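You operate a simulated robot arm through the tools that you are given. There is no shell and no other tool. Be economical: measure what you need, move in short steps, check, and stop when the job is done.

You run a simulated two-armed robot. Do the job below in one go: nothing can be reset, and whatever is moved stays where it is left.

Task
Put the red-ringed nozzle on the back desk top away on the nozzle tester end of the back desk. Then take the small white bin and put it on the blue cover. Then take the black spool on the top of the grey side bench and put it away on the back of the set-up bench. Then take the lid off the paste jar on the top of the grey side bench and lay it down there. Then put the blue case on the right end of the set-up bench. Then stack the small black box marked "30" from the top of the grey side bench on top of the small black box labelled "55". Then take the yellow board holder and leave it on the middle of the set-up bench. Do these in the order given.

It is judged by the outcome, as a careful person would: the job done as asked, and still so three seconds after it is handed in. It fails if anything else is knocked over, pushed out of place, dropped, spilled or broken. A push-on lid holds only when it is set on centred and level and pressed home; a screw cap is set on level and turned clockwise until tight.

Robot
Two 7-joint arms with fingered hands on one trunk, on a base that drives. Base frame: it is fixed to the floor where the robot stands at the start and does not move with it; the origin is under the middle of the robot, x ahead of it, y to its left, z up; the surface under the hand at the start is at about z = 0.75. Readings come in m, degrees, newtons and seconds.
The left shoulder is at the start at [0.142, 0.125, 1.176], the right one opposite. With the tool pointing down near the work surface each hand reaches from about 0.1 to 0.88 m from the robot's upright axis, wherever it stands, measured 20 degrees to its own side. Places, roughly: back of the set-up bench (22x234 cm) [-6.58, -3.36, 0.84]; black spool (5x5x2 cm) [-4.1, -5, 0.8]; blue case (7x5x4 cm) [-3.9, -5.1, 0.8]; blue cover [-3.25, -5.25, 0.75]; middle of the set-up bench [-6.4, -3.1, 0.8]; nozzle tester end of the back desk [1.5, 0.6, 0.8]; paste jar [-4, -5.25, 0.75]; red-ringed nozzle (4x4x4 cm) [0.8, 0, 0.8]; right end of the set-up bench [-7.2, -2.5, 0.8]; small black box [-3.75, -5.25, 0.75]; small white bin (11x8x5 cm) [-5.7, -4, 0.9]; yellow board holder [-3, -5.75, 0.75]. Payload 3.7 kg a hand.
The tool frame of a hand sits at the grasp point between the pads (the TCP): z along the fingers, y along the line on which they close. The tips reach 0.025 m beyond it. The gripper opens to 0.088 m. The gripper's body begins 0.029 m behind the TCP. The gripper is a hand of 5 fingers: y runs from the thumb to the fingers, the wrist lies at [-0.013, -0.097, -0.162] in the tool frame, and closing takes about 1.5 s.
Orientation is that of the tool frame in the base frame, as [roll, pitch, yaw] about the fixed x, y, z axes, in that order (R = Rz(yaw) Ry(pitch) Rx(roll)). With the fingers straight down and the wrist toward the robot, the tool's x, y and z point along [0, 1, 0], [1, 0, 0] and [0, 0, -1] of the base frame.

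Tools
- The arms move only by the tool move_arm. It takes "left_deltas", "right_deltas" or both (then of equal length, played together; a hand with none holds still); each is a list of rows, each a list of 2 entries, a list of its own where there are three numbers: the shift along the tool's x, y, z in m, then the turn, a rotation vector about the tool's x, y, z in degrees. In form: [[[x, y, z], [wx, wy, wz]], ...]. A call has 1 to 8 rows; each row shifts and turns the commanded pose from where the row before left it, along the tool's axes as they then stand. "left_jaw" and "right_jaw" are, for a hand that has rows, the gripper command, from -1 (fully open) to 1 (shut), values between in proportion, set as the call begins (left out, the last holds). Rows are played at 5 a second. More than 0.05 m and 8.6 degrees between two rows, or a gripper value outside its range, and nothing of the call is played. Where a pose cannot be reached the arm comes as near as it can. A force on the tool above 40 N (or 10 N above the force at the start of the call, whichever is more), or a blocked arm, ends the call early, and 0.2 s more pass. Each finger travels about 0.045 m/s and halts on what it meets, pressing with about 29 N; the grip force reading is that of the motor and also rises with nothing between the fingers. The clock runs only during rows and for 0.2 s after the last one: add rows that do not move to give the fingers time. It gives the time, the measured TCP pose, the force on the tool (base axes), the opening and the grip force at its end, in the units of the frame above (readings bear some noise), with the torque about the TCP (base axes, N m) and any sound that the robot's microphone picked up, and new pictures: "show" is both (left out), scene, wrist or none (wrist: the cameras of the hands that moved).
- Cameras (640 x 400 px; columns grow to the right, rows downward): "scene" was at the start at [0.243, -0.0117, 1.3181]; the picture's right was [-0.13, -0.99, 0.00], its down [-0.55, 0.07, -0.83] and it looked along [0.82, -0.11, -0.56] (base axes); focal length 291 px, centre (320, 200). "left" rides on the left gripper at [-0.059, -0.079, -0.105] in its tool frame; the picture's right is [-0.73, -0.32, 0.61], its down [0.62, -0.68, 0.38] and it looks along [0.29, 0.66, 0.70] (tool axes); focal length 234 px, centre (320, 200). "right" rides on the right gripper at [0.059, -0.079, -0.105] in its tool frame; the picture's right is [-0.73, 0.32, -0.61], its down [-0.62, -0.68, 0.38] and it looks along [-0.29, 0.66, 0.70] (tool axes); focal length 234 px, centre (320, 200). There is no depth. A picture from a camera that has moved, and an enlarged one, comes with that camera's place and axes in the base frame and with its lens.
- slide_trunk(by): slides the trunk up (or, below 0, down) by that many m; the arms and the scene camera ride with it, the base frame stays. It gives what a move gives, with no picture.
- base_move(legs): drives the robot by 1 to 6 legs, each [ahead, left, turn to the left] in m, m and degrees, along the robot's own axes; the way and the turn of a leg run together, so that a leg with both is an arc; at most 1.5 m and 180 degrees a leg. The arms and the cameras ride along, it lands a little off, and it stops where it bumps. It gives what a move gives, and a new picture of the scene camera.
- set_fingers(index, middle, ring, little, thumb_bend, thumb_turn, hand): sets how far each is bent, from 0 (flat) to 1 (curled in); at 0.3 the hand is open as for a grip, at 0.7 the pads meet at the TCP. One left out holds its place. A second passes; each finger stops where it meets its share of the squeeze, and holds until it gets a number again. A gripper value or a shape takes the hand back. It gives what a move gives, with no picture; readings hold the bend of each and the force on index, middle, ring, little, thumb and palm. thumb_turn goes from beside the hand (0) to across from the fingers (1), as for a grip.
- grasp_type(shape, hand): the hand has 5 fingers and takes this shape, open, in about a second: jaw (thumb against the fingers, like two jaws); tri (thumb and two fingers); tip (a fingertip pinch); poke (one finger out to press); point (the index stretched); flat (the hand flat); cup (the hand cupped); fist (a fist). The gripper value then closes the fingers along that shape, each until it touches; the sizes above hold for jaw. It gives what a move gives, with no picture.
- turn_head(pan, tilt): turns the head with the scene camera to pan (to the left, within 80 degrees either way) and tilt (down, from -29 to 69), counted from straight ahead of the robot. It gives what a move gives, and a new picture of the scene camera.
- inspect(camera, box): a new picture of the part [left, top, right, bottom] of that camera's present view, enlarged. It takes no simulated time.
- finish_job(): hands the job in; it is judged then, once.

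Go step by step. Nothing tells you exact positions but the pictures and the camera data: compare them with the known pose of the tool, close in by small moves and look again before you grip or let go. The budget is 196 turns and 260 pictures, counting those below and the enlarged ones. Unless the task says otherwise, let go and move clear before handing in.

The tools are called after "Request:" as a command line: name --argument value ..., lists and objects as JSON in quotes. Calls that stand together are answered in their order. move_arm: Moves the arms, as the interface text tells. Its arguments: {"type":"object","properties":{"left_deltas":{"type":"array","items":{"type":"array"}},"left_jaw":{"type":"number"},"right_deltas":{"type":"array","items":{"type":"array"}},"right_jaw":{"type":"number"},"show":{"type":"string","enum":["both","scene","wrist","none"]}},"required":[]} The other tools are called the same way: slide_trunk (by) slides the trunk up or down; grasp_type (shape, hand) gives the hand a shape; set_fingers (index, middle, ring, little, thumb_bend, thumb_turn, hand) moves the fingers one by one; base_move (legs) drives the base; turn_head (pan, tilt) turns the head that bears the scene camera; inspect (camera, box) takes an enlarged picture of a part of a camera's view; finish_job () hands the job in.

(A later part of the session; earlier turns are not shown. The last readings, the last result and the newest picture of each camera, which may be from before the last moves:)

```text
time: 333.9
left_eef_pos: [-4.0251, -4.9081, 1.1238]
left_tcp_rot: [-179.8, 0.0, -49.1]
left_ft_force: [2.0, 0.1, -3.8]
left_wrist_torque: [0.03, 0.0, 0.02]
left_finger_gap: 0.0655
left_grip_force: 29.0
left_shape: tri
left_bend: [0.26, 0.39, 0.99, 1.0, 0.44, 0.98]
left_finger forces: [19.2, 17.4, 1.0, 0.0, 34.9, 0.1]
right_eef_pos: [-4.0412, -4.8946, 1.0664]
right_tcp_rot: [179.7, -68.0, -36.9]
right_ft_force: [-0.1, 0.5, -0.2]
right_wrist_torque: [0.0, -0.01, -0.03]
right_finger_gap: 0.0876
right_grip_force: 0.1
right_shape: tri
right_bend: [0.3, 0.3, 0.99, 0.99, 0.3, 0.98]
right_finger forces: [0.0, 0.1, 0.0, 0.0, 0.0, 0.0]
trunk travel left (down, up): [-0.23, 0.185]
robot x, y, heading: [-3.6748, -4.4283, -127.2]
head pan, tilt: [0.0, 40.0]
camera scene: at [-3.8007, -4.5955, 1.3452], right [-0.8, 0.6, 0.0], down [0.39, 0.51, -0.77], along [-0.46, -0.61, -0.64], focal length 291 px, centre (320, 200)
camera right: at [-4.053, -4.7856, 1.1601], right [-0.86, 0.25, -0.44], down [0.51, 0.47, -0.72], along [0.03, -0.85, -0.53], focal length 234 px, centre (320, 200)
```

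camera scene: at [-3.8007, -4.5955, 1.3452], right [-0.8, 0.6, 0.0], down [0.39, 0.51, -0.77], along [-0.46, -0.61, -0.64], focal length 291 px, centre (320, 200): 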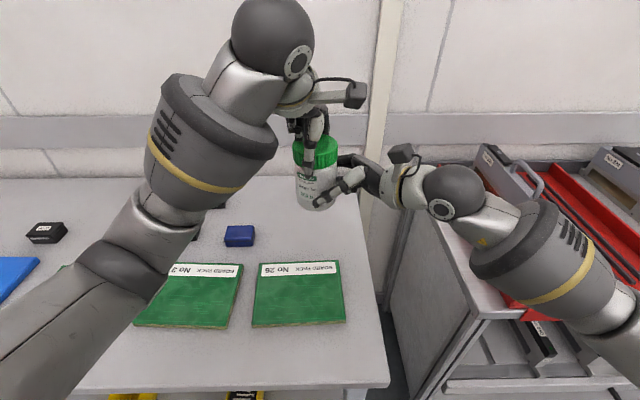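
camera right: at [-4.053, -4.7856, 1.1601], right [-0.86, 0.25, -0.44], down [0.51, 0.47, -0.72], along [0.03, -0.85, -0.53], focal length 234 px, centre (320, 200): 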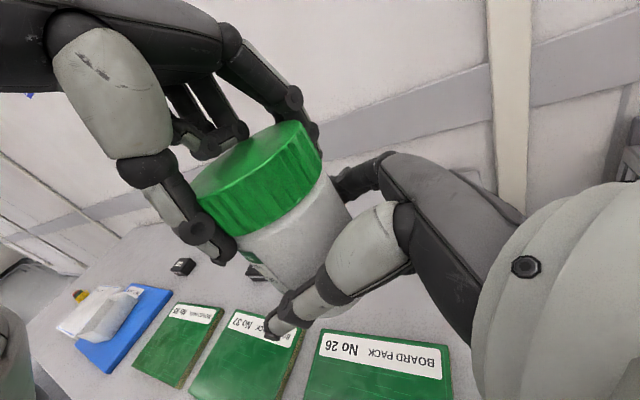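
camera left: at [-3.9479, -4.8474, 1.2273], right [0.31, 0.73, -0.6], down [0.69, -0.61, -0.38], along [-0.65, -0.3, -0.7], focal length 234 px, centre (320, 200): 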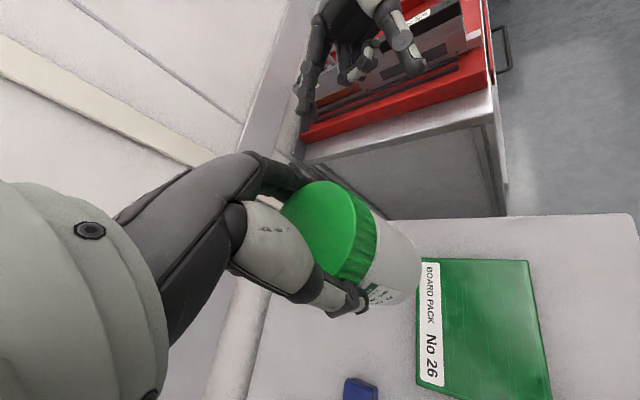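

Thumb and fingers are on either side of the jar body. I close the right hand on it.

Request:
move_arm --right_deltas '[[[0, 0, 0], [0, 0, 0]], [[0, 0, 0], [0, 0, 0]], [[0, 0, 0], [0, 0, 0]], [[0, 0, 0], [0, 0, 0]], [[0, 0, 0], [0, 0, 0]], [[0, 0, 0], [0, 0, 0]]]' --right_jaw 1

```text
time: 335.3
left_eef_pos: [-4.0243, -4.9069, 1.1238]
left_tcp_rot: [-179.8, -0.1, -49.2]
left_ft_force: [-0.5, 0.5, -3.9]
left_wrist_torque: [-0.02, 0.03, 0.02]
left_finger_gap: 0.0658
left_grip_force: 29.9
left_shape: tri
left_bend: [0.26, 0.39, 0.99, 1.0, 0.44, 0.98]
left_finger forces: [19.1, 17.4, 1.0, 0.1, 34.9, 0.1]
right_eef_pos: [-4.0406, -4.8938, 1.0662]
right_tcp_rot: [179.8, -68.1, -36.8]
right_ft_force: [-0.1, 0.2, 0.0]
right_wrist_torque: [0.02, 0.01, -0.03]
right_finger_gap: 0.0595
right_grip_force: 29.0
right_shape: tri
right_bend: [0.73, 0.38, 1.0, 1.0, 0.6, 0.99]
right_finger forces: [13.4, 12.9, 0.0, 0.0, 26.2, 0.0]
trunk travel left (down, up): [-0.23, 0.185]
robot x, y, heading: [-3.6748, -4.4321, -127.1]
head pan, tilt: [0.0, 40.0]
camera scene: at [-3.8008, -4.5952, 1.3453], right [-0.8, 0.6, 0.0], down [0.39, 0.51, -0.77], along [-0.46, -0.61, -0.64], focal length 291 px, centre (320, 200)
camera right: at [-4.0533, -4.7852, 1.1602], right [-0.86, 0.25, -0.44], down [0.51, 0.47, -0.72], along [0.03, -0.85, -0.53], focal length 234 px, centre (320, 200)
```

scene: 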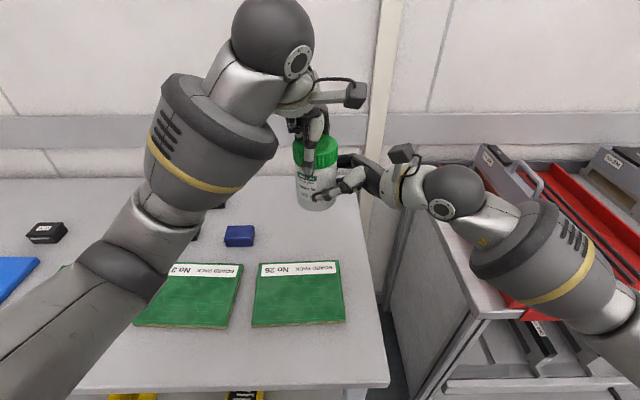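
right: 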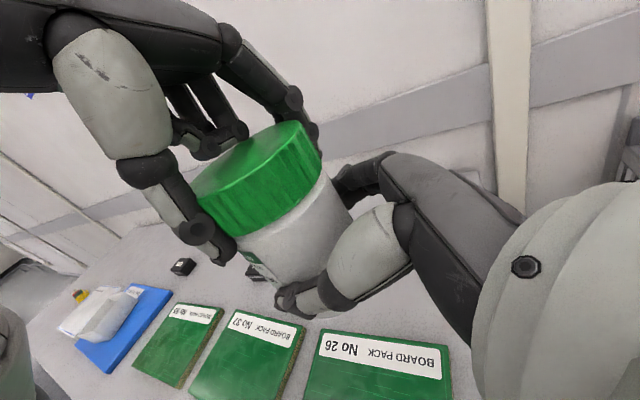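

Both hands grip. I turn the lid counter-clockwise in small steps, watching torque and the view.

Request:
move_arm --left_deltas '[[[0, 0, 0], [0, 0, -6]], [[0, 0, 0], [0, 0, -6]], [[0, 0, 0], [0, 0, -6]], [[0, 0, 0], [0, 0, -6]], [[0, 0, 0], [0, 0, -6]], [[0, 0, 0], [0, 0, -6]]]'

```text
time: 336.7
left_eef_pos: [-4.0243, -4.9064, 1.1246]
left_tcp_rot: [-179.8, -0.1, -13.0]
left_ft_force: [-1.0, 6.1, -0.4]
left_wrist_torque: [0.26, 0.1, -0.16]
left_finger_gap: 0.0651
left_grip_force: 29.4
left_shape: tri
left_bend: [0.73, 0.4, 1.0, 1.0, 0.44, 1.0]
left_finger forces: [17.5, 17.5, 0.0, 0.0, 38.1, 0.0]
right_eef_pos: [-4.0408, -4.8921, 1.0653]
right_tcp_rot: [179.8, -68.0, -36.9]
right_ft_force: [0.5, -5.4, -0.5]
right_wrist_torque: [0.08, -0.04, 0.08]
right_finger_gap: 0.0593
right_grip_force: 28.6
right_shape: tri
right_bend: [0.73, 0.38, 1.0, 1.0, 0.6, 1.0]
right_finger forces: [15.7, 14.4, 0.1, 0.1, 26.1, 0.1]
trunk travel left (down, up): [-0.23, 0.185]
robot x, y, heading: [-3.6759, -4.4314, -127.0]
head pan, tilt: [0.0, 40.0]
camera scene: at [-3.8008, -4.595, 1.3453], right [-0.8, 0.6, 0.0], down [0.39, 0.51, -0.77], along [-0.46, -0.61, -0.64], focal length 291 px, centre (320, 200)
camera left: at [-4.065, -4.8173, 1.2284], right [-0.63, 0.48, -0.61], down [0.76, 0.52, -0.38], along [0.14, -0.7, -0.7], focal length 234 px, centre (320, 200)
```

scene: 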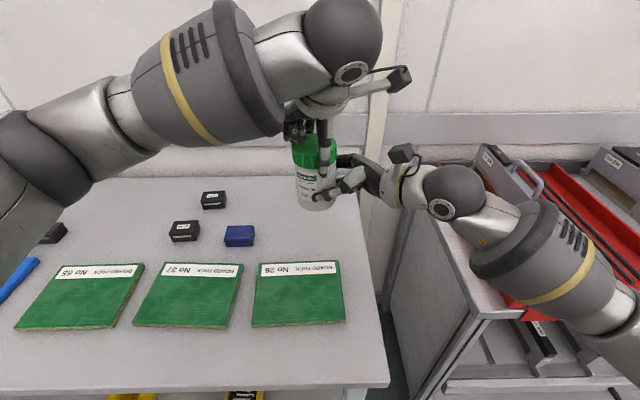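
left: 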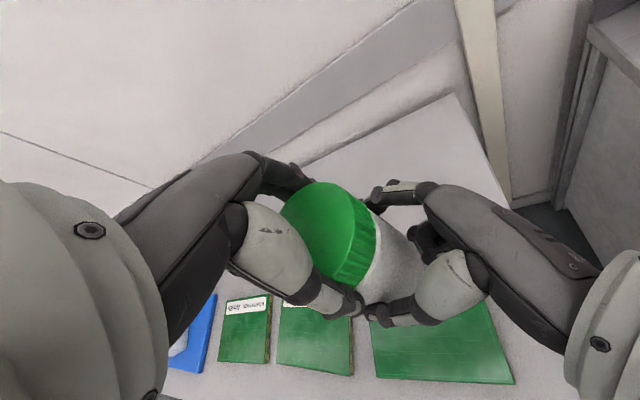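

The body stays put while the lid turns. I turn another 24° and then test with a small lift.

Request:
move_arm --left_deltas '[[[0, 0, 0], [0, 0, -6]], [[0, 0, 0], [0, 0, -6]], [[0, 0, 0], [0, 0, -6]], [[0, 0, 0], [0, 0, -6]]]' --right_deltas '[[[0, 0, 0], [0, 0, 0]], [[0, 0, 0], [0, 0, 0]], [[0, 0, 0], [0, 0, 0]], [[0, 0, 0], [0, 0, 0]]]' --show "wrist"

Request:
move_arm --left_deltas '[[[0, 0, -0.004], [0, 0, 0]], [[0, 0, -0.003], [0, 0, 0]]]' --show "none"

```text
time: 337.7
left_eef_pos: [-4.0251, -4.9066, 1.1232]
left_tcp_rot: [-179.9, 0.0, 11.0]
left_ft_force: [-1.1, 6.4, -0.2]
left_wrist_torque: [0.24, 0.16, -0.2]
left_finger_gap: 0.065
left_grip_force: 29.6
left_shape: tri
left_bend: [0.73, 0.4, 1.0, 1.0, 0.44, 1.0]
left_finger forces: [17.3, 17.7, 0.0, 0.0, 38.3, 0.0]
right_eef_pos: [-4.0411, -4.8943, 1.066]
right_tcp_rot: [179.5, -68.1, -36.6]
right_ft_force: [1.5, -5.5, 0.1]
right_wrist_torque: [0.08, -0.05, 0.08]
right_finger_gap: 0.0595
right_grip_force: 29.1
right_shape: tri
right_bend: [0.73, 0.38, 1.0, 1.0, 0.6, 1.0]
right_finger forces: [15.7, 14.2, 0.1, 0.0, 26.3, 0.0]
trunk travel left (down, up): [-0.23, 0.185]
robot x, y, heading: [-3.6803, -4.4297, -127.0]
head pan, tilt: [0.0, 40.0]
camera right: at [-4.0534, -4.785, 1.1604], right [-0.86, 0.25, -0.45], down [0.51, 0.47, -0.72], along [0.03, -0.85, -0.53], focal length 234 px, centre (320, 200)
camera left: at [-4.0985, -4.8409, 1.2287], right [-0.77, 0.18, -0.61], down [0.48, 0.79, -0.38], along [0.41, -0.59, -0.7], focal length 234 px, centre (320, 200)
```

right: 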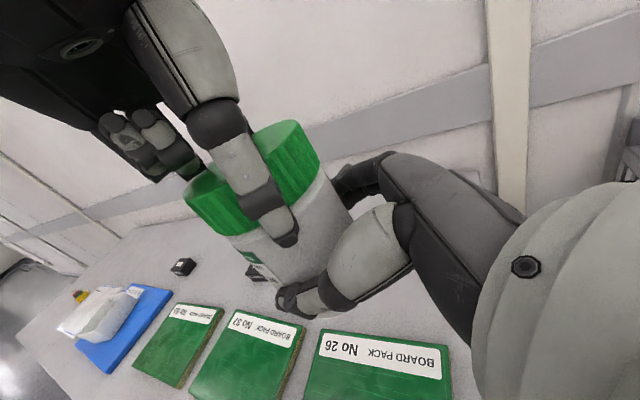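
left: 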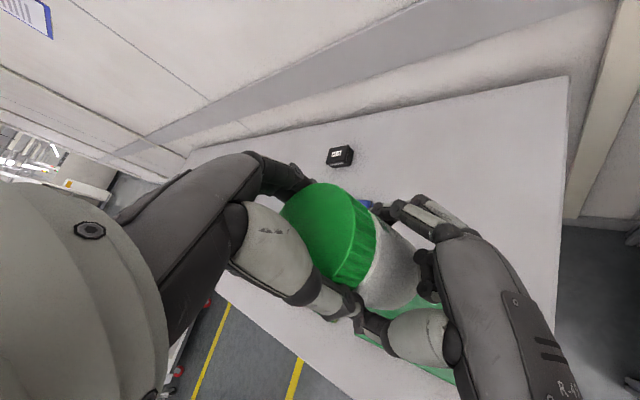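

```text
time: 338.3
left_eef_pos: [-4.0259, -4.9075, 1.1292]
left_tcp_rot: [-179.8, -0.3, 10.9]
left_ft_force: [-3.1, 3.0, -10.0]
left_wrist_torque: [0.2, 0.12, -0.12]
left_finger_gap: 0.0653
left_grip_force: 28.3
left_shape: tri
left_bend: [0.73, 0.4, 1.0, 1.0, 0.44, 1.0]
left_finger forces: [18.9, 18.6, 0.0, 0.0, 36.8, 0.0]
right_eef_pos: [-4.0403, -4.8935, 1.0682]
right_tcp_rot: [179.2, -68.3, -36.2]
right_ft_force: [1.9, -3.6, 7.7]
right_wrist_torque: [-0.14, -0.02, 0.1]
right_finger_gap: 0.0593
right_grip_force: 28.5
right_shape: tri
right_bend: [0.73, 0.38, 1.0, 1.0, 0.6, 0.98]
right_finger forces: [14.8, 12.5, 0.0, 0.0, 26.3, 0.0]
trunk travel left (down, up): [-0.23, 0.185]
robot x, y, heading: [-3.6767, -4.4311, -127.0]
head pan, tilt: [0.0, 40.0]
```

Still threaded after about 60°. I let go of the lid, lift clear, wind the left hand back and re-grip while the right hand holds the jar.

Request:
move_arm --left_deltas '[[[0, 0, 0.006], [0, 0, 0]], [[0, 0, 0], [0, 0, 0]], [[0, 0, 0], [0, 0, 0]], [[0, 0, 0], [0, 0, 0]], [[0, 0, 0], [0, 0, 0]], [[0, 0, -0.02], [0, 0, 0]], [[0, 0, -0.03], [0, 0, 0]], [[0, 0, 0], [0, 0, 8]]]' --left_jaw -1 --show "none"

Request:
move_arm --left_deltas '[[[0, 0, 0], [0, 0, 8.5]], [[0, 0, 0], [0, 0, 8.5]], [[0, 0, 0], [0, 0, 8.5]], [[0, 0, 0], [0, 0, 8.5]], [[0, 0, 0], [0, 0, 8.5]], [[0, 0, 0], [0, 0, 8.5]], [[0, 0, 0], [0, 0, 8.5]], [[0, 0, 0], [0, 0, 8.5]]]'

```text
time: 340.1
left_eef_pos: [-4.0244, -4.9082, 1.1727]
left_tcp_rot: [-179.8, -0.2, 3.0]
left_ft_force: [0.5, 1.2, -0.2]
left_wrist_torque: [0.05, 0.0, 0.0]
left_finger_gap: 0.0879
left_grip_force: 0.0
left_shape: tri
left_bend: [0.3, 0.3, 0.99, 0.99, 0.3, 0.98]
left_finger forces: [0.1, 0.0, 0.1, 0.0, 0.1, 0.1]
right_eef_pos: [-4.0406, -4.8952, 1.0658]
right_tcp_rot: [-180.0, -67.9, -37.2]
right_ft_force: [0.1, 1.2, -2.7]
right_wrist_torque: [0.01, 0.01, 0.01]
right_finger_gap: 0.0594
right_grip_force: 29.0
right_shape: tri
right_bend: [0.73, 0.38, 1.0, 1.0, 0.6, 1.0]
right_finger forces: [13.7, 14.9, 0.0, 0.0, 28.5, 0.0]
trunk travel left (down, up): [-0.23, 0.185]
robot x, y, heading: [-3.675, -4.4307, -127.3]
head pan, tilt: [0.0, 40.0]
```

```text
time: 341.9
left_eef_pos: [-4.025, -4.9067, 1.1743]
left_tcp_rot: [-179.8, 0.1, -65.2]
left_ft_force: [-0.1, -0.5, -0.6]
left_wrist_torque: [0.01, -0.01, 0.02]
left_finger_gap: 0.0879
left_grip_force: 0.1
left_shape: tri
left_bend: [0.3, 0.3, 0.99, 0.99, 0.3, 0.98]
left_finger forces: [0.0, 0.1, 0.0, 0.1, 0.0, 0.0]
right_eef_pos: [-4.0404, -4.8938, 1.0656]
right_tcp_rot: [179.6, -68.0, -36.7]
right_ft_force: [-0.1, 0.3, -3.0]
right_wrist_torque: [0.04, 0.02, 0.01]
right_finger_gap: 0.0595
right_grip_force: 28.8
right_shape: tri
right_bend: [0.73, 0.38, 1.0, 1.0, 0.6, 1.0]
right_finger forces: [13.8, 14.8, 0.0, 0.0, 28.6, 0.1]
trunk travel left (down, up): [-0.23, 0.185]
robot x, y, heading: [-3.6786, -4.4299, -127.1]
head pan, tilt: [0.0, 40.0]
camera scene: at [-3.8008, -4.5954, 1.3452], right [-0.8, 0.6, 0.0], down [0.39, 0.51, -0.77], along [-0.46, -0.61, -0.64], focal length 291 px, centre (320, 200)
camera left: at [-3.9785, -4.8212, 1.2796], right [-0.01, 0.8, -0.61], down [0.88, -0.28, -0.38], along [-0.47, -0.54, -0.7], focal length 234 px, centre (320, 200)
```

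scene: 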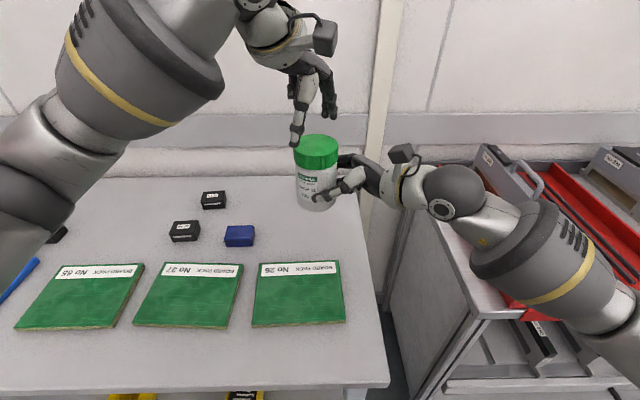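
left: 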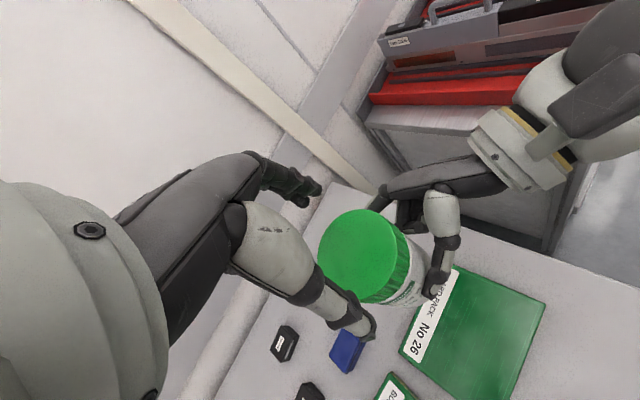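

Right hand holds the jar steadily. I lower onto the lid again and re-grip.

Request:
move_arm --left_deltas '[[[0, 0, 0.025], [0, 0, 0]], [[0, 0, 0.022], [0, 0, 0]]]' --show "none"

Request:
move_arm --left_deltas '[[[0, 0, 0], [0, 0, 0]], [[0, 0, 0], [0, 0, 0]], [[0, 0, 0], [0, 0, 0]], [[0, 0, 0], [0, 0, 0]], [[0, 0, 0], [0, 0, 0]]]' --left_jaw 1 --show "none"

Request:
move_arm --left_deltas '[[[0, 0, 0], [0, 0, -8.5]], [[0, 0, 0], [0, 0, -8.5]], [[0, 0, 0], [0, 0, -8.5]], [[0, 0, 0], [0, 0, -8.5]], [[0, 0, 0], [0, 0, -8.5]], [[0, 0, 0], [0, 0, -8.5]], [[0, 0, 0], [0, 0, -8.5]], [[0, 0, 0], [0, 0, -8.5]]]' --show "scene"

```text
time: 342.5
left_eef_pos: [-4.0255, -4.9057, 1.1273]
left_tcp_rot: [-179.8, 0.1, -65.1]
left_ft_force: [0.5, -0.3, -1.1]
left_wrist_torque: [-0.03, -0.03, -0.04]
left_finger_gap: 0.0881
left_grip_force: 0.0
left_shape: tri
left_bend: [0.3, 0.3, 0.99, 0.99, 0.3, 0.98]
left_finger forces: [0.2, 0.0, 0.0, 0.0, 0.1, 0.1]
right_eef_pos: [-4.0415, -4.8936, 1.0661]
right_tcp_rot: [179.8, -68.0, -36.8]
right_ft_force: [0.4, -1.0, -3.1]
right_wrist_torque: [0.01, 0.07, -0.01]
right_finger_gap: 0.0597
right_grip_force: 28.9
right_shape: tri
right_bend: [0.73, 0.38, 1.0, 1.0, 0.6, 1.0]
right_finger forces: [13.7, 14.9, 0.0, 0.0, 28.7, 0.0]
trunk travel left (down, up): [-0.23, 0.185]
robot x, y, heading: [-3.6764, -4.4346, -127.0]
head pan, tilt: [0.0, 40.0]
```

```text
time: 343.7
left_eef_pos: [-4.0278, -4.9051, 1.1274]
left_tcp_rot: [-179.9, 0.0, -65.2]
left_ft_force: [0.2, 1.2, -0.5]
left_wrist_torque: [0.04, -0.02, 0.01]
left_finger_gap: 0.0624
left_grip_force: 29.3
left_shape: tri
left_bend: [0.27, 0.37, 1.0, 1.0, 0.57, 0.99]
left_finger forces: [13.1, 13.3, 0.1, 0.0, 27.4, 0.0]
right_eef_pos: [-4.0411, -4.8949, 1.0662]
right_tcp_rot: [179.9, -68.0, -37.1]
right_ft_force: [-0.6, -1.2, -2.1]
right_wrist_torque: [0.04, -0.01, -0.04]
right_finger_gap: 0.0596
right_grip_force: 29.3
right_shape: tri
right_bend: [0.73, 0.38, 1.0, 1.0, 0.6, 1.0]
right_finger forces: [14.1, 15.1, 0.0, 0.0, 28.4, 0.0]
trunk travel left (down, up): [-0.23, 0.185]
robot x, y, heading: [-3.6747, -4.4302, -127.2]
head pan, tilt: [0.0, 40.0]
```

```text
time: 345.5
left_eef_pos: [-4.026, -4.9052, 1.127]
left_tcp_rot: [-179.9, -0.2, 3.1]
left_ft_force: [-0.6, 6.8, 1.8]
left_wrist_torque: [0.42, 0.07, -0.06]
left_finger_gap: 0.0618
left_grip_force: 28.8
left_shape: tri
left_bend: [0.72, 0.38, 1.0, 1.0, 0.57, 0.99]
left_finger forces: [12.3, 12.5, 0.1, 0.1, 31.7, 0.1]
right_eef_pos: [-4.0403, -4.8934, 1.0666]
right_tcp_rot: [179.7, -68.0, -36.9]
right_ft_force: [0.8, -6.8, -4.9]
right_wrist_torque: [0.04, 0.04, 0.02]
right_finger_gap: 0.0597
right_grip_force: 28.8
right_shape: tri
right_bend: [0.27, 0.37, 1.0, 1.0, 0.6, 1.0]
right_finger forces: [16.0, 15.5, 0.0, 0.0, 26.6, 0.1]
trunk travel left (down, up): [-0.23, 0.185]
robot x, y, heading: [-3.6789, -4.4322, -127.1]
head pan, tilt: [0.0, 40.0]
camera scene: at [-3.8009, -4.5949, 1.3453], right [-0.8, 0.6, 0.0], down [0.39, 0.51, -0.77], along [-0.46, -0.61, -0.64], focal length 291 px, centre (320, 200)
```

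scene: 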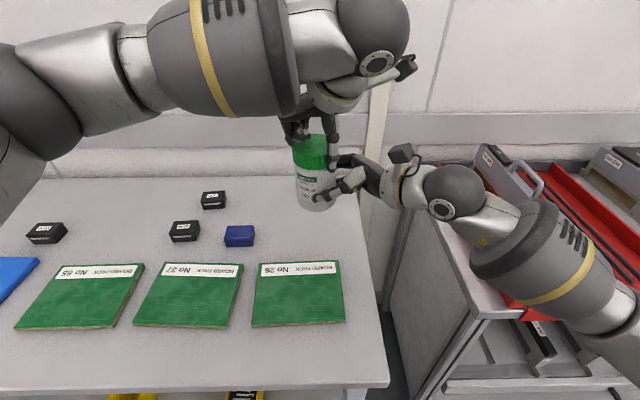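

The turning torque has dropped. I test a small lift.

Request:
move_arm --left_deltas '[[[0, 0, -0.003], [0, 0, 0]], [[0, 0, -0.003], [0, 0, 0]], [[0, 0, -0.004], [0, 0, 0]]]' --show "wrist"

```text
time: 346.3
left_eef_pos: [-4.0256, -4.9067, 1.1352]
left_tcp_rot: [-179.7, -0.3, 2.9]
left_ft_force: [-2.3, 3.8, -13.3]
left_wrist_torque: [0.32, 0.05, -0.05]
left_finger_gap: 0.0619
left_grip_force: 28.8
left_shape: tri
left_bend: [0.72, 0.38, 1.0, 1.0, 0.57, 0.99]
left_finger forces: [13.9, 13.1, 0.0, 0.1, 30.0, 0.1]
right_eef_pos: [-4.0408, -4.8955, 1.0692]
right_tcp_rot: [178.9, -68.2, -36.0]
right_ft_force: [2.6, -3.4, 10.2]
right_wrist_torque: [-0.26, -0.05, 0.01]
right_finger_gap: 0.0595
right_grip_force: 28.6
right_shape: tri
right_bend: [0.73, 0.38, 1.0, 1.0, 0.6, 0.98]
right_finger forces: [14.7, 12.7, 0.1, 0.1, 26.6, 0.0]
trunk travel left (down, up): [-0.23, 0.185]
robot x, y, heading: [-3.6791, -4.4335, -126.9]
head pan, tilt: [0.0, 40.0]
camera left: at [-4.0885, -4.8318, 1.2403], right [-0.74, 0.29, -0.61], down [0.59, 0.71, -0.38], along [0.33, -0.64, -0.7], focal length 234 px, centre (320, 200)
```

left: 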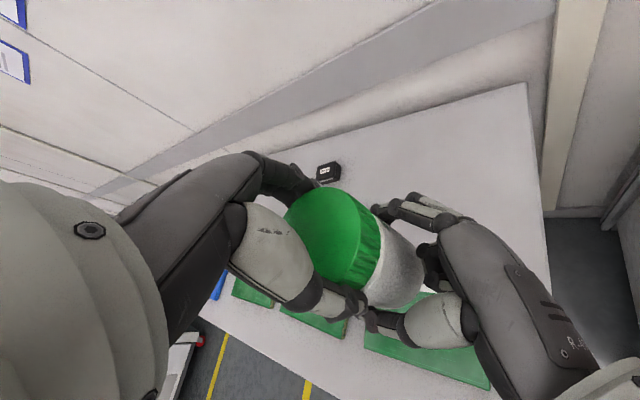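

Still threaded. I re-grip again, a little lower and with a wider swing.

Request:
move_arm --left_deltas '[[[0, 0, 0.009], [0, 0, 0]], [[0, 0, 0], [0, 0, 0]], [[0, 0, 0], [0, 0, 0]], [[0, 0, 0], [0, 0, 0]], [[0, 0, 0], [0, 0, 0]], [[0, 0, -0.02], [0, 0, 0]], [[0, 0, -0.025], [0, 0, 0]], [[0, 0, 0], [0, 0, 8.5]]]' --left_jaw -1 --show "none"

Request:
move_arm --left_deltas '[[[0, 0, 0], [0, 0, 8.5]], [[0, 0, 0], [0, 0, 8.5]], [[0, 0, 0], [0, 0, 8.5]], [[0, 0, 0], [0, 0, 8.5]], [[0, 0, 0], [0, 0, 8.5]], [[0, 0, 0], [0, 0, 8.5]], [[0, 0, 0], [0, 0, 8.5]], [[0, 0, 0], [0, 0, 8.5]]]' --show "none"

Request:
move_arm --left_deltas '[[[0, 0, 0], [0, 0, 8.5]], [[0, 0, 0.025], [0, 0, 0]], [[0, 0, 0.02], [0, 0, 0]], [[0, 0, 0.005], [0, 0, 0]]]'

```text
time: 348.1
left_eef_pos: [-4.024, -4.9089, 1.1721]
left_tcp_rot: [-179.8, -0.1, -5.7]
left_ft_force: [0.5, -0.5, 0.3]
left_wrist_torque: [0.04, -0.01, -0.03]
left_finger_gap: 0.0878
left_grip_force: 0.1
left_shape: tri
left_bend: [0.3, 0.3, 0.99, 0.99, 0.3, 0.98]
left_finger forces: [0.0, 0.0, 0.1, 0.1, 0.0, 0.0]
right_eef_pos: [-4.0405, -4.8943, 1.0656]
right_tcp_rot: [-179.9, -68.0, -37.2]
right_ft_force: [-0.1, 0.4, -2.3]
right_wrist_torque: [0.06, 0.05, -0.01]
right_finger_gap: 0.0593
right_grip_force: 28.7
right_shape: tri
right_bend: [0.73, 0.38, 1.0, 1.0, 0.6, 1.0]
right_finger forces: [13.8, 14.7, 0.0, 0.0, 28.6, 0.0]
trunk travel left (down, up): [-0.23, 0.185]
robot x, y, heading: [-3.6766, -4.4261, -127.1]
head pan, tilt: [0.0, 40.0]
```

```text
time: 349.9
left_eef_pos: [-4.0256, -4.9078, 1.1739]
left_tcp_rot: [-179.8, 0.2, -73.6]
left_ft_force: [0.1, -0.1, 0.0]
left_wrist_torque: [-0.01, -0.01, -0.02]
left_finger_gap: 0.0878
left_grip_force: 0.1
left_shape: tri
left_bend: [0.3, 0.3, 0.99, 0.99, 0.3, 0.98]
left_finger forces: [0.0, 0.1, 0.0, 0.0, 0.0, 0.0]
right_eef_pos: [-4.0408, -4.8942, 1.066]
right_tcp_rot: [179.7, -68.0, -36.9]
right_ft_force: [0.5, -0.1, -3.2]
right_wrist_torque: [0.02, 0.0, -0.03]
right_finger_gap: 0.0595
right_grip_force: 28.6
right_shape: tri
right_bend: [0.73, 0.38, 1.0, 1.0, 0.6, 1.0]
right_finger forces: [13.9, 14.9, 0.0, 0.0, 28.6, 0.1]
trunk travel left (down, up): [-0.23, 0.185]
robot x, y, heading: [-3.6766, -4.4324, -127.0]
head pan, tilt: [0.0, 40.0]
```

```text
time: 350.9
left_eef_pos: [-4.0248, -4.9078, 1.123]
left_tcp_rot: [-180.0, 0.0, -82.0]
left_ft_force: [0.4, 0.0, 1.7]
left_wrist_torque: [-0.01, 0.0, 0.0]
left_finger_gap: 0.0879
left_grip_force: 0.1
left_shape: tri
left_bend: [0.3, 0.3, 0.99, 0.99, 0.3, 0.98]
left_finger forces: [0.3, 0.1, 0.8, 0.0, 0.1, 0.1]
right_eef_pos: [-4.0411, -4.893, 1.0658]
right_tcp_rot: [179.6, -67.8, -36.8]
right_ft_force: [0.2, 0.5, -3.6]
right_wrist_torque: [0.04, 0.09, -0.01]
right_finger_gap: 0.0592
right_grip_force: 29.4
right_shape: tri
right_bend: [0.73, 0.38, 1.0, 1.0, 0.6, 1.0]
right_finger forces: [13.9, 14.7, 0.0, 0.0, 28.9, 0.0]
trunk travel left (down, up): [-0.23, 0.185]
robot x, y, heading: [-3.6766, -4.4325, -126.9]
head pan, tilt: [0.0, 40.0]
camera scene: at [-3.8007, -4.5951, 1.3453], right [-0.8, 0.6, 0.0], down [0.39, 0.51, -0.77], along [-0.46, -0.61, -0.64], focal length 291 px, centre (320, 200)
camera left: at [-3.9556, -4.8384, 1.2291], right [0.22, 0.76, -0.61], down [0.76, -0.52, -0.38], along [-0.61, -0.38, -0.7], focal length 234 px, centre (320, 200)
```

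scene: 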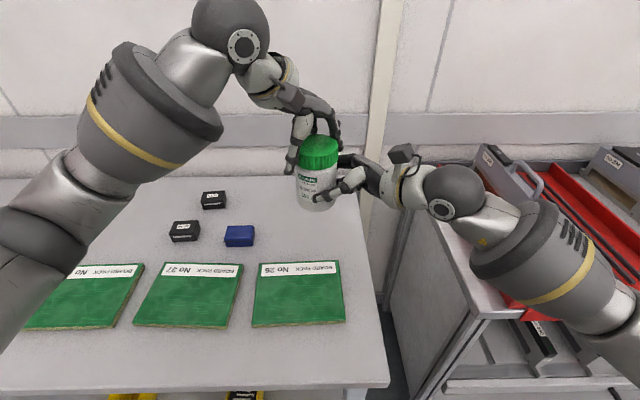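
left: 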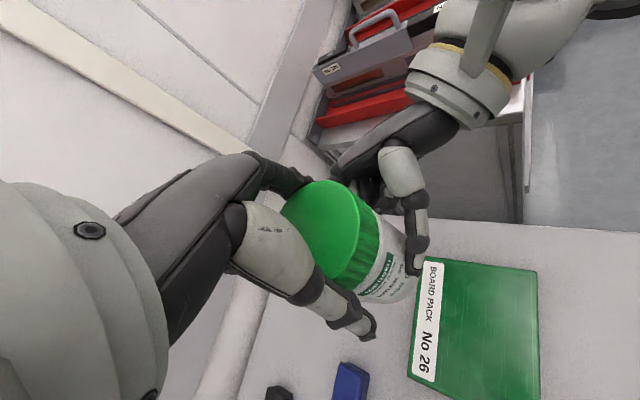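

Request:
move_arm --left_deltas '[[[0, 0, 0], [0, 0, 0]], [[0, 0, 0], [0, 0, 0]], [[0, 0, 0], [0, 0, 0]], [[0, 0, 0], [0, 0, 0]], [[0, 0, 0], [0, 0, 0]], [[0, 0, 0], [0, 0, -8.5]], [[0, 0, 0], [0, 0, -8.5]], [[0, 0, 0], [0, 0, -8.5]]]' --left_jaw 1 --show "none"

Request:
move_arm --left_deltas '[[[0, 0, 0], [0, 0, -8.5]], [[0, 0, 0], [0, 0, -8.5]], [[0, 0, 0], [0, 0, -8.5]], [[0, 0, 0], [0, 0, -8.5]], [[0, 0, 0], [0, 0, -8.5]], [[0, 0, 0], [0, 0, -8.5]], [[0, 0, 0], [0, 0, -8.5]], [[0, 0, 0], [0, 0, -8.5]]]' --show "none"

Request:
move_arm --left_deltas '[[[0, 0, -0.003], [0, 0, 0]], [[0, 0, -0.003], [0, 0, 0]], [[0, 0, -0.003], [0, 0, 0]]]' --show "scene"

```text
time: 352.7
left_eef_pos: [-4.0266, -4.9058, 1.123]
left_tcp_rot: [-179.8, 0.0, -56.5]
left_ft_force: [2.1, 0.9, 2.4]
left_wrist_torque: [-0.15, -0.04, -0.15]
left_finger_gap: 0.06
left_grip_force: 28.9
left_shape: tri
left_bend: [0.73, 0.38, 0.99, 1.0, 0.59, 1.0]
left_finger forces: [14.9, 14.9, 7.5, 0.1, 32.6, 0.0]
right_eef_pos: [-4.041, -4.8946, 1.0661]
right_tcp_rot: [179.7, -68.0, -36.8]
right_ft_force: [-1.3, -0.1, -4.3]
right_wrist_torque: [0.2, -0.03, 0.1]
right_finger_gap: 0.0595
right_grip_force: 28.6
right_shape: tri
right_bend: [0.27, 0.38, 1.0, 1.0, 0.6, 1.0]
right_finger forces: [14.8, 14.9, 0.1, 0.1, 28.6, 0.0]
trunk travel left (down, up): [-0.23, 0.185]
robot x, y, heading: [-3.6747, -4.4321, -127.2]
head pan, tilt: [0.0, 40.0]
```

```text
time: 354.5
left_eef_pos: [-4.0255, -4.9074, 1.1246]
left_tcp_rot: [-179.9, -0.2, 11.5]
left_ft_force: [2.4, 3.9, 2.0]
left_wrist_torque: [0.15, -0.05, -0.18]
left_finger_gap: 0.0591
left_grip_force: 28.4
left_shape: tri
left_bend: [0.73, 0.39, 0.99, 1.0, 0.59, 1.0]
left_finger forces: [14.2, 13.2, 5.8, 0.0, 34.1, 0.0]
right_eef_pos: [-4.0399, -4.8946, 1.0664]
right_tcp_rot: [179.9, -67.9, -36.9]
right_ft_force: [-2.2, -4.7, -4.4]
right_wrist_torque: [0.19, -0.03, 0.01]
right_finger_gap: 0.0596
right_grip_force: 29.3
right_shape: tri
right_bend: [0.27, 0.38, 1.0, 1.0, 0.6, 1.0]
right_finger forces: [16.6, 14.5, 0.0, 0.1, 26.0, 0.0]
trunk travel left (down, up): [-0.23, 0.185]
robot x, y, heading: [-3.675, -4.4324, -127.0]
head pan, tilt: [0.0, 40.0]
```

```text
time: 355.3
left_eef_pos: [-4.0255, -4.9074, 1.1317]
left_tcp_rot: [-180.0, -0.2, 11.4]
left_ft_force: [0.5, 0.7, -1.5]
left_wrist_torque: [0.0, -0.03, -0.06]
left_finger_gap: 0.0589
left_grip_force: 28.6
left_shape: tri
left_bend: [0.73, 0.39, 0.99, 1.0, 0.59, 1.0]
left_finger forces: [15.9, 12.7, 4.0, 0.0, 30.8, 0.0]
right_eef_pos: [-4.0402, -4.8929, 1.066]
right_tcp_rot: [180.0, -68.0, -37.1]
right_ft_force: [-1.0, -2.6, -1.5]
right_wrist_torque: [0.15, -0.07, 0.0]
right_finger_gap: 0.0596
right_grip_force: 28.5
right_shape: tri
right_bend: [0.27, 0.38, 1.0, 1.0, 0.6, 0.99]
right_finger forces: [15.5, 12.9, 0.0, 0.0, 26.6, 0.0]
trunk travel left (down, up): [-0.23, 0.185]
robot x, y, heading: [-3.6722, -4.4346, -127.1]
head pan, tilt: [0.0, 40.0]
camera scene: at [-3.8007, -4.5951, 1.3453], right [-0.8, 0.6, 0.0], down [0.39, 0.51, -0.77], along [-0.46, -0.61, -0.64], focal length 291 px, centre (320, 200)
```

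scene: 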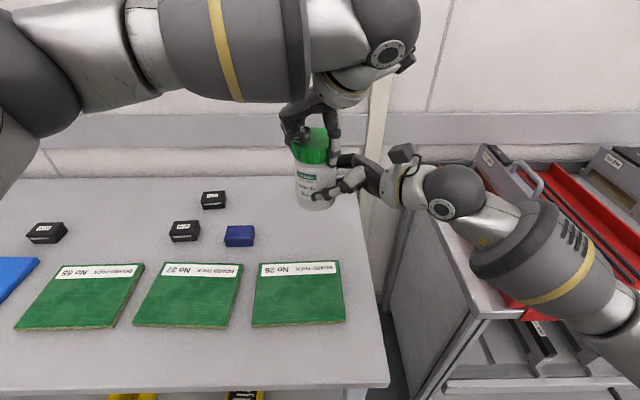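

The lid rose 7 mm with almost no force: it is free. I lift it off slowly.

Request:
move_arm --left_deltas '[[[0, 0, -0.006], [0, 0, 0]], [[0, 0, -0.01], [0, 0, 0]], [[0, 0, -0.015], [0, 0, 0]], [[0, 0, -0.02], [0, 0, 0]], [[0, 0, -0.02], [0, 0, 0]]]'

```text
time: 356.5
left_eef_pos: [-4.0258, -4.9062, 1.2045]
left_tcp_rot: [-179.9, -0.2, 11.4]
left_ft_force: [0.8, 0.4, 0.2]
left_wrist_torque: [-0.03, -0.01, -0.01]
left_finger_gap: 0.0584
left_grip_force: 29.3
left_shape: tri
left_bend: [0.73, 0.39, 0.99, 1.0, 0.59, 1.0]
left_finger forces: [16.9, 12.6, 3.7, 0.0, 30.2, 0.0]
right_eef_pos: [-4.0407, -4.8938, 1.0674]
right_tcp_rot: [179.7, -68.0, -36.9]
right_ft_force: [-0.3, 0.5, -3.5]
right_wrist_torque: [0.05, 0.04, 0.0]
right_finger_gap: 0.0594
right_grip_force: 29.2
right_shape: tri
right_bend: [0.73, 0.38, 1.0, 1.0, 0.6, 1.0]
right_finger forces: [13.7, 14.7, 0.1, 0.0, 28.5, 0.0]
trunk travel left (down, up): [-0.23, 0.185]
robot x, y, heading: [-3.6738, -4.4326, -127.2]
head pan, tilt: [0.0, 40.0]
camera scene: at [-3.8005, -4.5948, 1.3454], right [-0.8, 0.6, 0.0], down [0.39, 0.51, -0.77], along [-0.46, -0.61, -0.64], focal length 291 px, centre (320, 200)
camera left: at [-4.0995, -4.8417, 1.309], right [-0.77, 0.17, -0.61], down [0.48, 0.79, -0.38], along [0.42, -0.59, -0.7], focal length 234 px, centre (320, 200)
```

scene: 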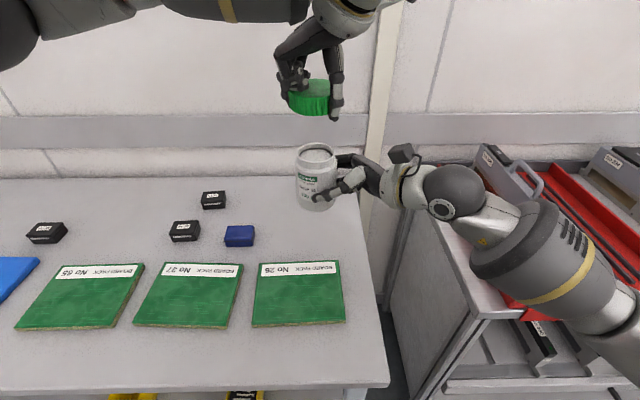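
left: 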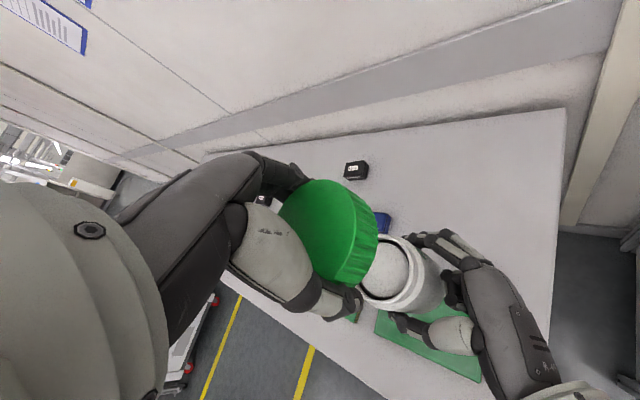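

The lid is off and the jar is open in my right hand. I shift the base left to give the right arm room beside the rack, lower the trunk, and then set the jar back in its place.

Request:
base_move --legs '[[0, 0.24, 0]]'

Request:
slide_trunk --by -0.06

Request:
turn_head --pan -10 --tilt 45

```text
time: 359.2
left_eef_pos: [-3.8319, -5.0527, 1.2035]
left_tcp_rot: [-179.9, -0.2, 11.6]
left_ft_force: [0.1, -0.5, -0.1]
left_wrist_torque: [0.0, 0.02, -0.02]
left_finger_gap: 0.0584
left_grip_force: 29.3
left_shape: tri
left_bend: [0.73, 0.39, 0.99, 1.0, 0.59, 1.0]
left_finger forces: [17.0, 12.4, 3.7, 0.0, 30.2, 0.0]
right_eef_pos: [-3.8474, -5.0394, 1.0657]
right_tcp_rot: [179.8, -68.0, -36.7]
right_ft_force: [0.3, -0.7, -3.4]
right_wrist_torque: [0.04, 0.0, 0.02]
right_finger_gap: 0.0597
right_grip_force: 28.9
right_shape: tri
right_bend: [0.73, 0.38, 1.0, 1.0, 0.6, 1.0]
right_finger forces: [13.6, 14.8, 0.0, 0.1, 28.5, 0.0]
trunk travel left (down, up): [-0.23, 0.185]
robot x, y, heading: [-3.4855, -4.5736, -126.9]
head pan, tilt: [0.0, 40.0]
camera scene: at [-3.6082, -4.7401, 1.3453], right [-0.8, 0.6, 0.0], down [0.39, 0.51, -0.77], along [-0.46, -0.61, -0.64], focal length 291 px, centre (320, 200)
```

scene: 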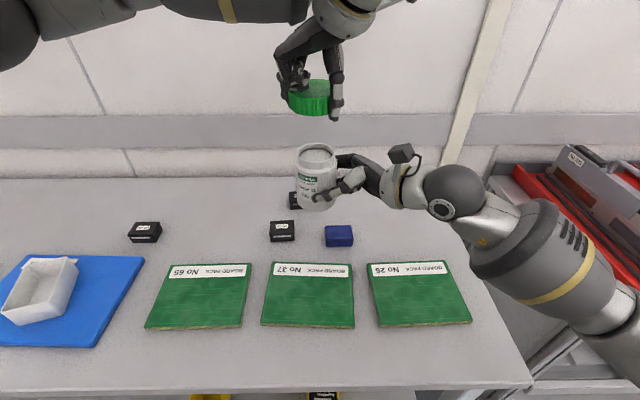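

```text
time: 360.2
left_eef_pos: [-3.8303, -5.0513, 1.1454]
left_tcp_rot: [-180.0, 0.0, 11.7]
left_ft_force: [-0.3, -0.1, 0.2]
left_wrist_torque: [0.01, -0.01, 0.01]
left_finger_gap: 0.0586
left_grip_force: 28.9
left_shape: tri
left_bend: [0.73, 0.39, 0.99, 1.0, 0.59, 1.0]
left_finger forces: [17.0, 12.5, 3.7, 0.0, 30.0, 0.1]
right_eef_pos: [-3.8452, -5.0382, 1.008]
right_tcp_rot: [179.2, -67.9, -36.2]
right_ft_force: [0.0, -0.1, -1.9]
right_wrist_torque: [0.02, 0.05, -0.01]
right_finger_gap: 0.0596
right_grip_force: 29.0
right_shape: tri
right_bend: [0.73, 0.38, 1.0, 1.0, 0.6, 1.0]
right_finger forces: [13.7, 14.8, 0.1, 0.0, 28.6, 0.0]
trunk travel left (down, up): [-0.17, 0.245]
robot x, y, heading: [-3.482, -4.5736, -126.7]
head pan, tilt: [0.0, 40.0]
```

```text
time: 361.0
left_eef_pos: [-3.8312, -5.0528, 1.1431]
left_tcp_rot: [-179.9, -0.2, 11.6]
left_ft_force: [-0.8, -0.3, -0.9]
left_wrist_torque: [0.0, 0.0, -0.01]
left_finger_gap: 0.0584
left_grip_force: 29.6
left_shape: tri
left_bend: [0.73, 0.39, 0.99, 1.0, 0.59, 1.0]
left_finger forces: [16.9, 12.4, 3.5, 0.1, 30.1, 0.0]
right_eef_pos: [-3.8471, -5.0398, 1.0066]
right_tcp_rot: [179.9, -68.0, -36.8]
right_ft_force: [0.2, 0.3, -2.8]
right_wrist_torque: [0.01, 0.06, 0.0]
right_finger_gap: 0.0597
right_grip_force: 29.3
right_shape: tri
right_bend: [0.73, 0.38, 1.0, 1.0, 0.6, 1.0]
right_finger forces: [13.6, 14.8, 0.1, 0.1, 28.6, 0.0]
trunk travel left (down, up): [-0.17, 0.245]
robot x, y, heading: [-3.4871, -4.5766, -126.8]
head pan, tilt: [-10.0, 45.0]
camera scene: at [-3.6549, -4.7785, 1.2729], right [-0.68, 0.73, 0.0], down [0.52, 0.48, -0.71], along [-0.52, -0.48, -0.71], focal length 291 px, centre (320, 200)
```

scene: 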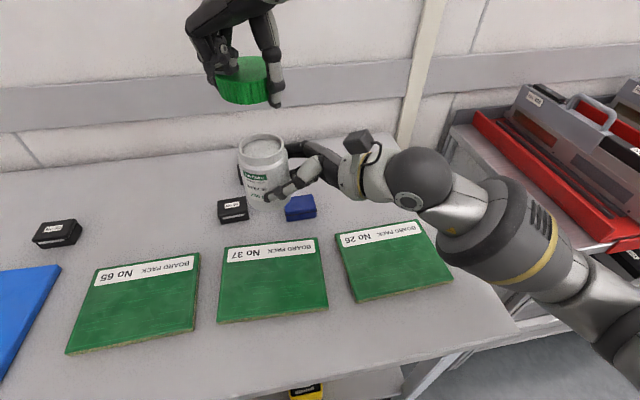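

Request:
move_arm --right_deltas '[[[-0.0069, 0.0388, -0.0171], [0, 0, 0]], [[-0.0069, 0.0388, -0.0171], [0, 0, 0]], [[-0.0069, 0.0388, -0.0171], [0, 0, 0]], [[-0.0069, 0.0388, -0.0171], [0, 0, 0]], [[-0.0069, 0.0388, -0.0171], [0, 0, 0]], [[-0.0069, 0.0388, -0.0171], [0, 0, 0]]]'

```text
time: 362.4
left_eef_pos: [-3.8325, -5.0534, 1.1427]
left_tcp_rot: [-179.8, -0.2, 11.6]
left_ft_force: [0.1, 0.5, -0.4]
left_wrist_torque: [-0.03, 0.01, 0.0]
left_finger_gap: 0.0587
left_grip_force: 28.2
left_shape: tri
left_bend: [0.73, 0.39, 0.99, 1.0, 0.59, 1.0]
left_finger forces: [16.9, 12.6, 3.6, 0.0, 30.1, 0.0]
right_eef_pos: [-4.0733, -5.1611, 1.0062]
right_tcp_rot: [-179.8, -68.0, -37.1]
right_ft_force: [-0.2, -0.3, -2.8]
right_wrist_torque: [0.04, 0.0, 0.0]
right_finger_gap: 0.0594
right_grip_force: 29.2
right_shape: tri
right_bend: [0.73, 0.38, 1.0, 1.0, 0.6, 1.0]
right_finger forces: [13.5, 14.8, 0.0, 0.0, 28.3, 0.0]
trunk travel left (down, up): [-0.17, 0.245]
robot x, y, heading: [-3.4852, -4.5749, -126.7]
head pan, tilt: [-10.0, 45.0]
camera scene: at [-3.6551, -4.779, 1.2727], right [-0.68, 0.73, 0.0], down [0.52, 0.48, -0.71], along [-0.52, -0.48, -0.71], focal length 291 px, centre (320, 200)
camera right: at [-4.0867, -5.0514, 1.0996], right [-0.86, 0.24, -0.45], down [0.51, 0.47, -0.72], along [0.04, -0.85, -0.53], focal length 234 px, centre (320, 200)
```

scene: 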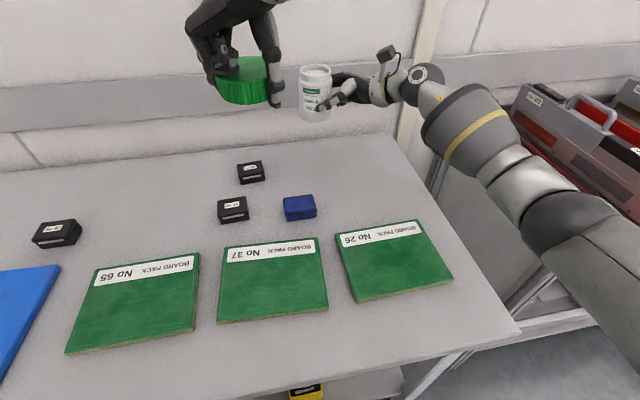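
right: 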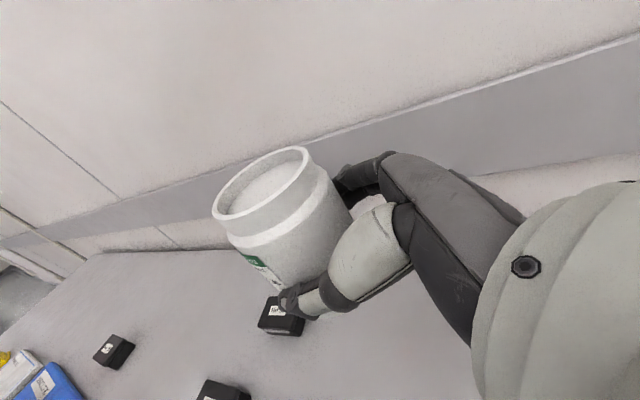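

Reached its original spot. I lower the jar in steps.

Request:
move_arm --right_deltas '[[[-0.0278, 0, 0.0113], [0, 0, 0]], [[-0.0278, 0, 0.0113], [0, 0, 0]], [[-0.0278, 0, 0.0113], [0, 0, 0]]]'

```text
time: 363.2
left_eef_pos: [-3.8334, -5.0531, 1.1424]
left_tcp_rot: [-179.8, -0.2, 11.5]
left_ft_force: [-0.5, -0.3, 0.9]
left_wrist_torque: [-0.03, 0.0, 0.02]
left_finger_gap: 0.0582
left_grip_force: 28.9
left_shape: tri
left_bend: [0.73, 0.39, 0.99, 1.0, 0.59, 1.0]
left_finger forces: [16.9, 12.5, 3.5, 0.0, 30.1, 0.1]
right_eef_pos: [-4.0748, -5.1607, 0.9127]
right_tcp_rot: [-180.0, -67.9, -36.9]
right_ft_force: [-0.3, -0.1, -2.0]
right_wrist_torque: [-0.02, 0.04, 0.0]
right_finger_gap: 0.0593
right_grip_force: 28.9
right_shape: tri
right_bend: [0.73, 0.38, 1.0, 1.0, 0.6, 1.0]
right_finger forces: [13.5, 14.9, 0.1, 0.0, 28.4, 0.0]
trunk travel left (down, up): [-0.17, 0.245]
robot x, y, heading: [-3.4877, -4.5758, -126.9]
head pan, tilt: [-10.0, 45.0]
camera scene: at [-3.6553, -4.7789, 1.2727], right [-0.68, 0.73, 0.0], down [0.52, 0.48, -0.71], along [-0.52, -0.48, -0.71], focal length 291 px, centre (320, 200)
camera right: at [-4.0883, -5.0513, 1.0083], right [-0.86, 0.24, -0.44], down [0.51, 0.47, -0.72], along [0.03, -0.85, -0.53], focal length 234 px, centre (320, 200)
```

scene: 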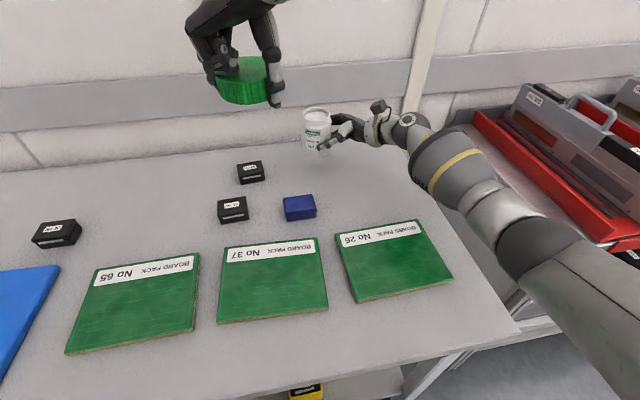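
right: 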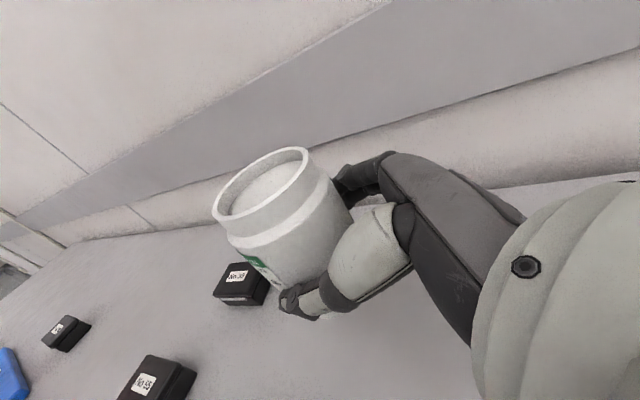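

Request:
move_arm --right_deltas '[[[-0.0232, 0, 0.0094], [0, 0, 0]], [[-0.0232, 0, 0.0094], [0, 0, 0]]]'

```text
time: 363.8
left_eef_pos: [-3.8323, -5.0532, 1.1441]
left_tcp_rot: [-179.9, -0.2, 11.6]
left_ft_force: [-0.2, 0.1, 0.5]
left_wrist_torque: [-0.01, 0.0, -0.01]
left_finger_gap: 0.0585
left_grip_force: 29.0
left_shape: tri
left_bend: [0.73, 0.39, 0.99, 1.0, 0.59, 1.0]
left_finger forces: [16.9, 12.6, 3.6, 0.0, 30.1, 0.0]
right_eef_pos: [-4.0743, -5.1588, 0.9017]
right_tcp_rot: [179.9, -68.0, -36.8]
right_ft_force: [0.2, -0.4, -2.8]
right_wrist_torque: [0.03, 0.03, -0.01]
right_finger_gap: 0.0594
right_grip_force: 28.9
right_shape: tri
right_bend: [0.73, 0.38, 1.0, 1.0, 0.6, 1.0]
right_finger forces: [13.4, 14.9, 0.0, 0.0, 28.4, 0.1]
right hand out of reach, approached as far as the arm can: row 1, 2
trunk travel left (down, up): [-0.17, 0.245]
robot x, y, heading: [-3.4828, -4.5749, -126.9]
head pan, tilt: [-10.0, 45.0]
camera scene: at [-3.6548, -4.7782, 1.273], right [-0.68, 0.73, 0.0], down [0.52, 0.48, -0.71], along [-0.52, -0.48, -0.71], focal length 291 px, centre (320, 200)
camera right: at [-4.0877, -5.0508, 0.9973], right [-0.86, 0.24, -0.45], down [0.51, 0.47, -0.72], along [0.03, -0.85, -0.53], focal length 234 px, centre (320, 200)
```

scene: 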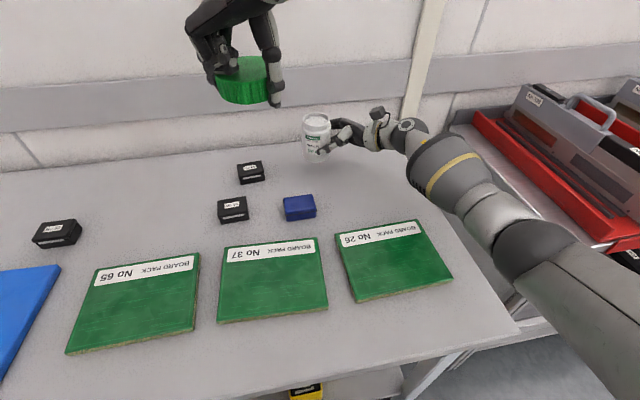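
right: 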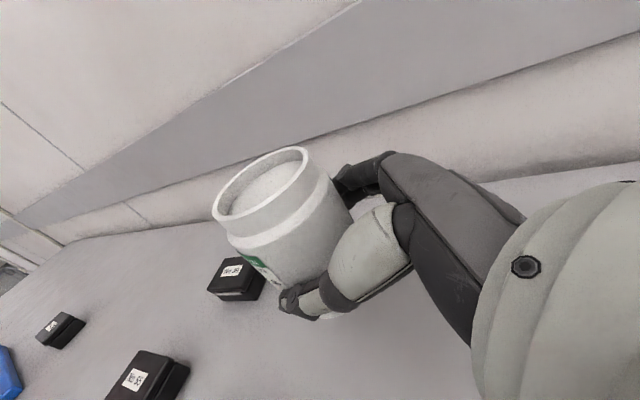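

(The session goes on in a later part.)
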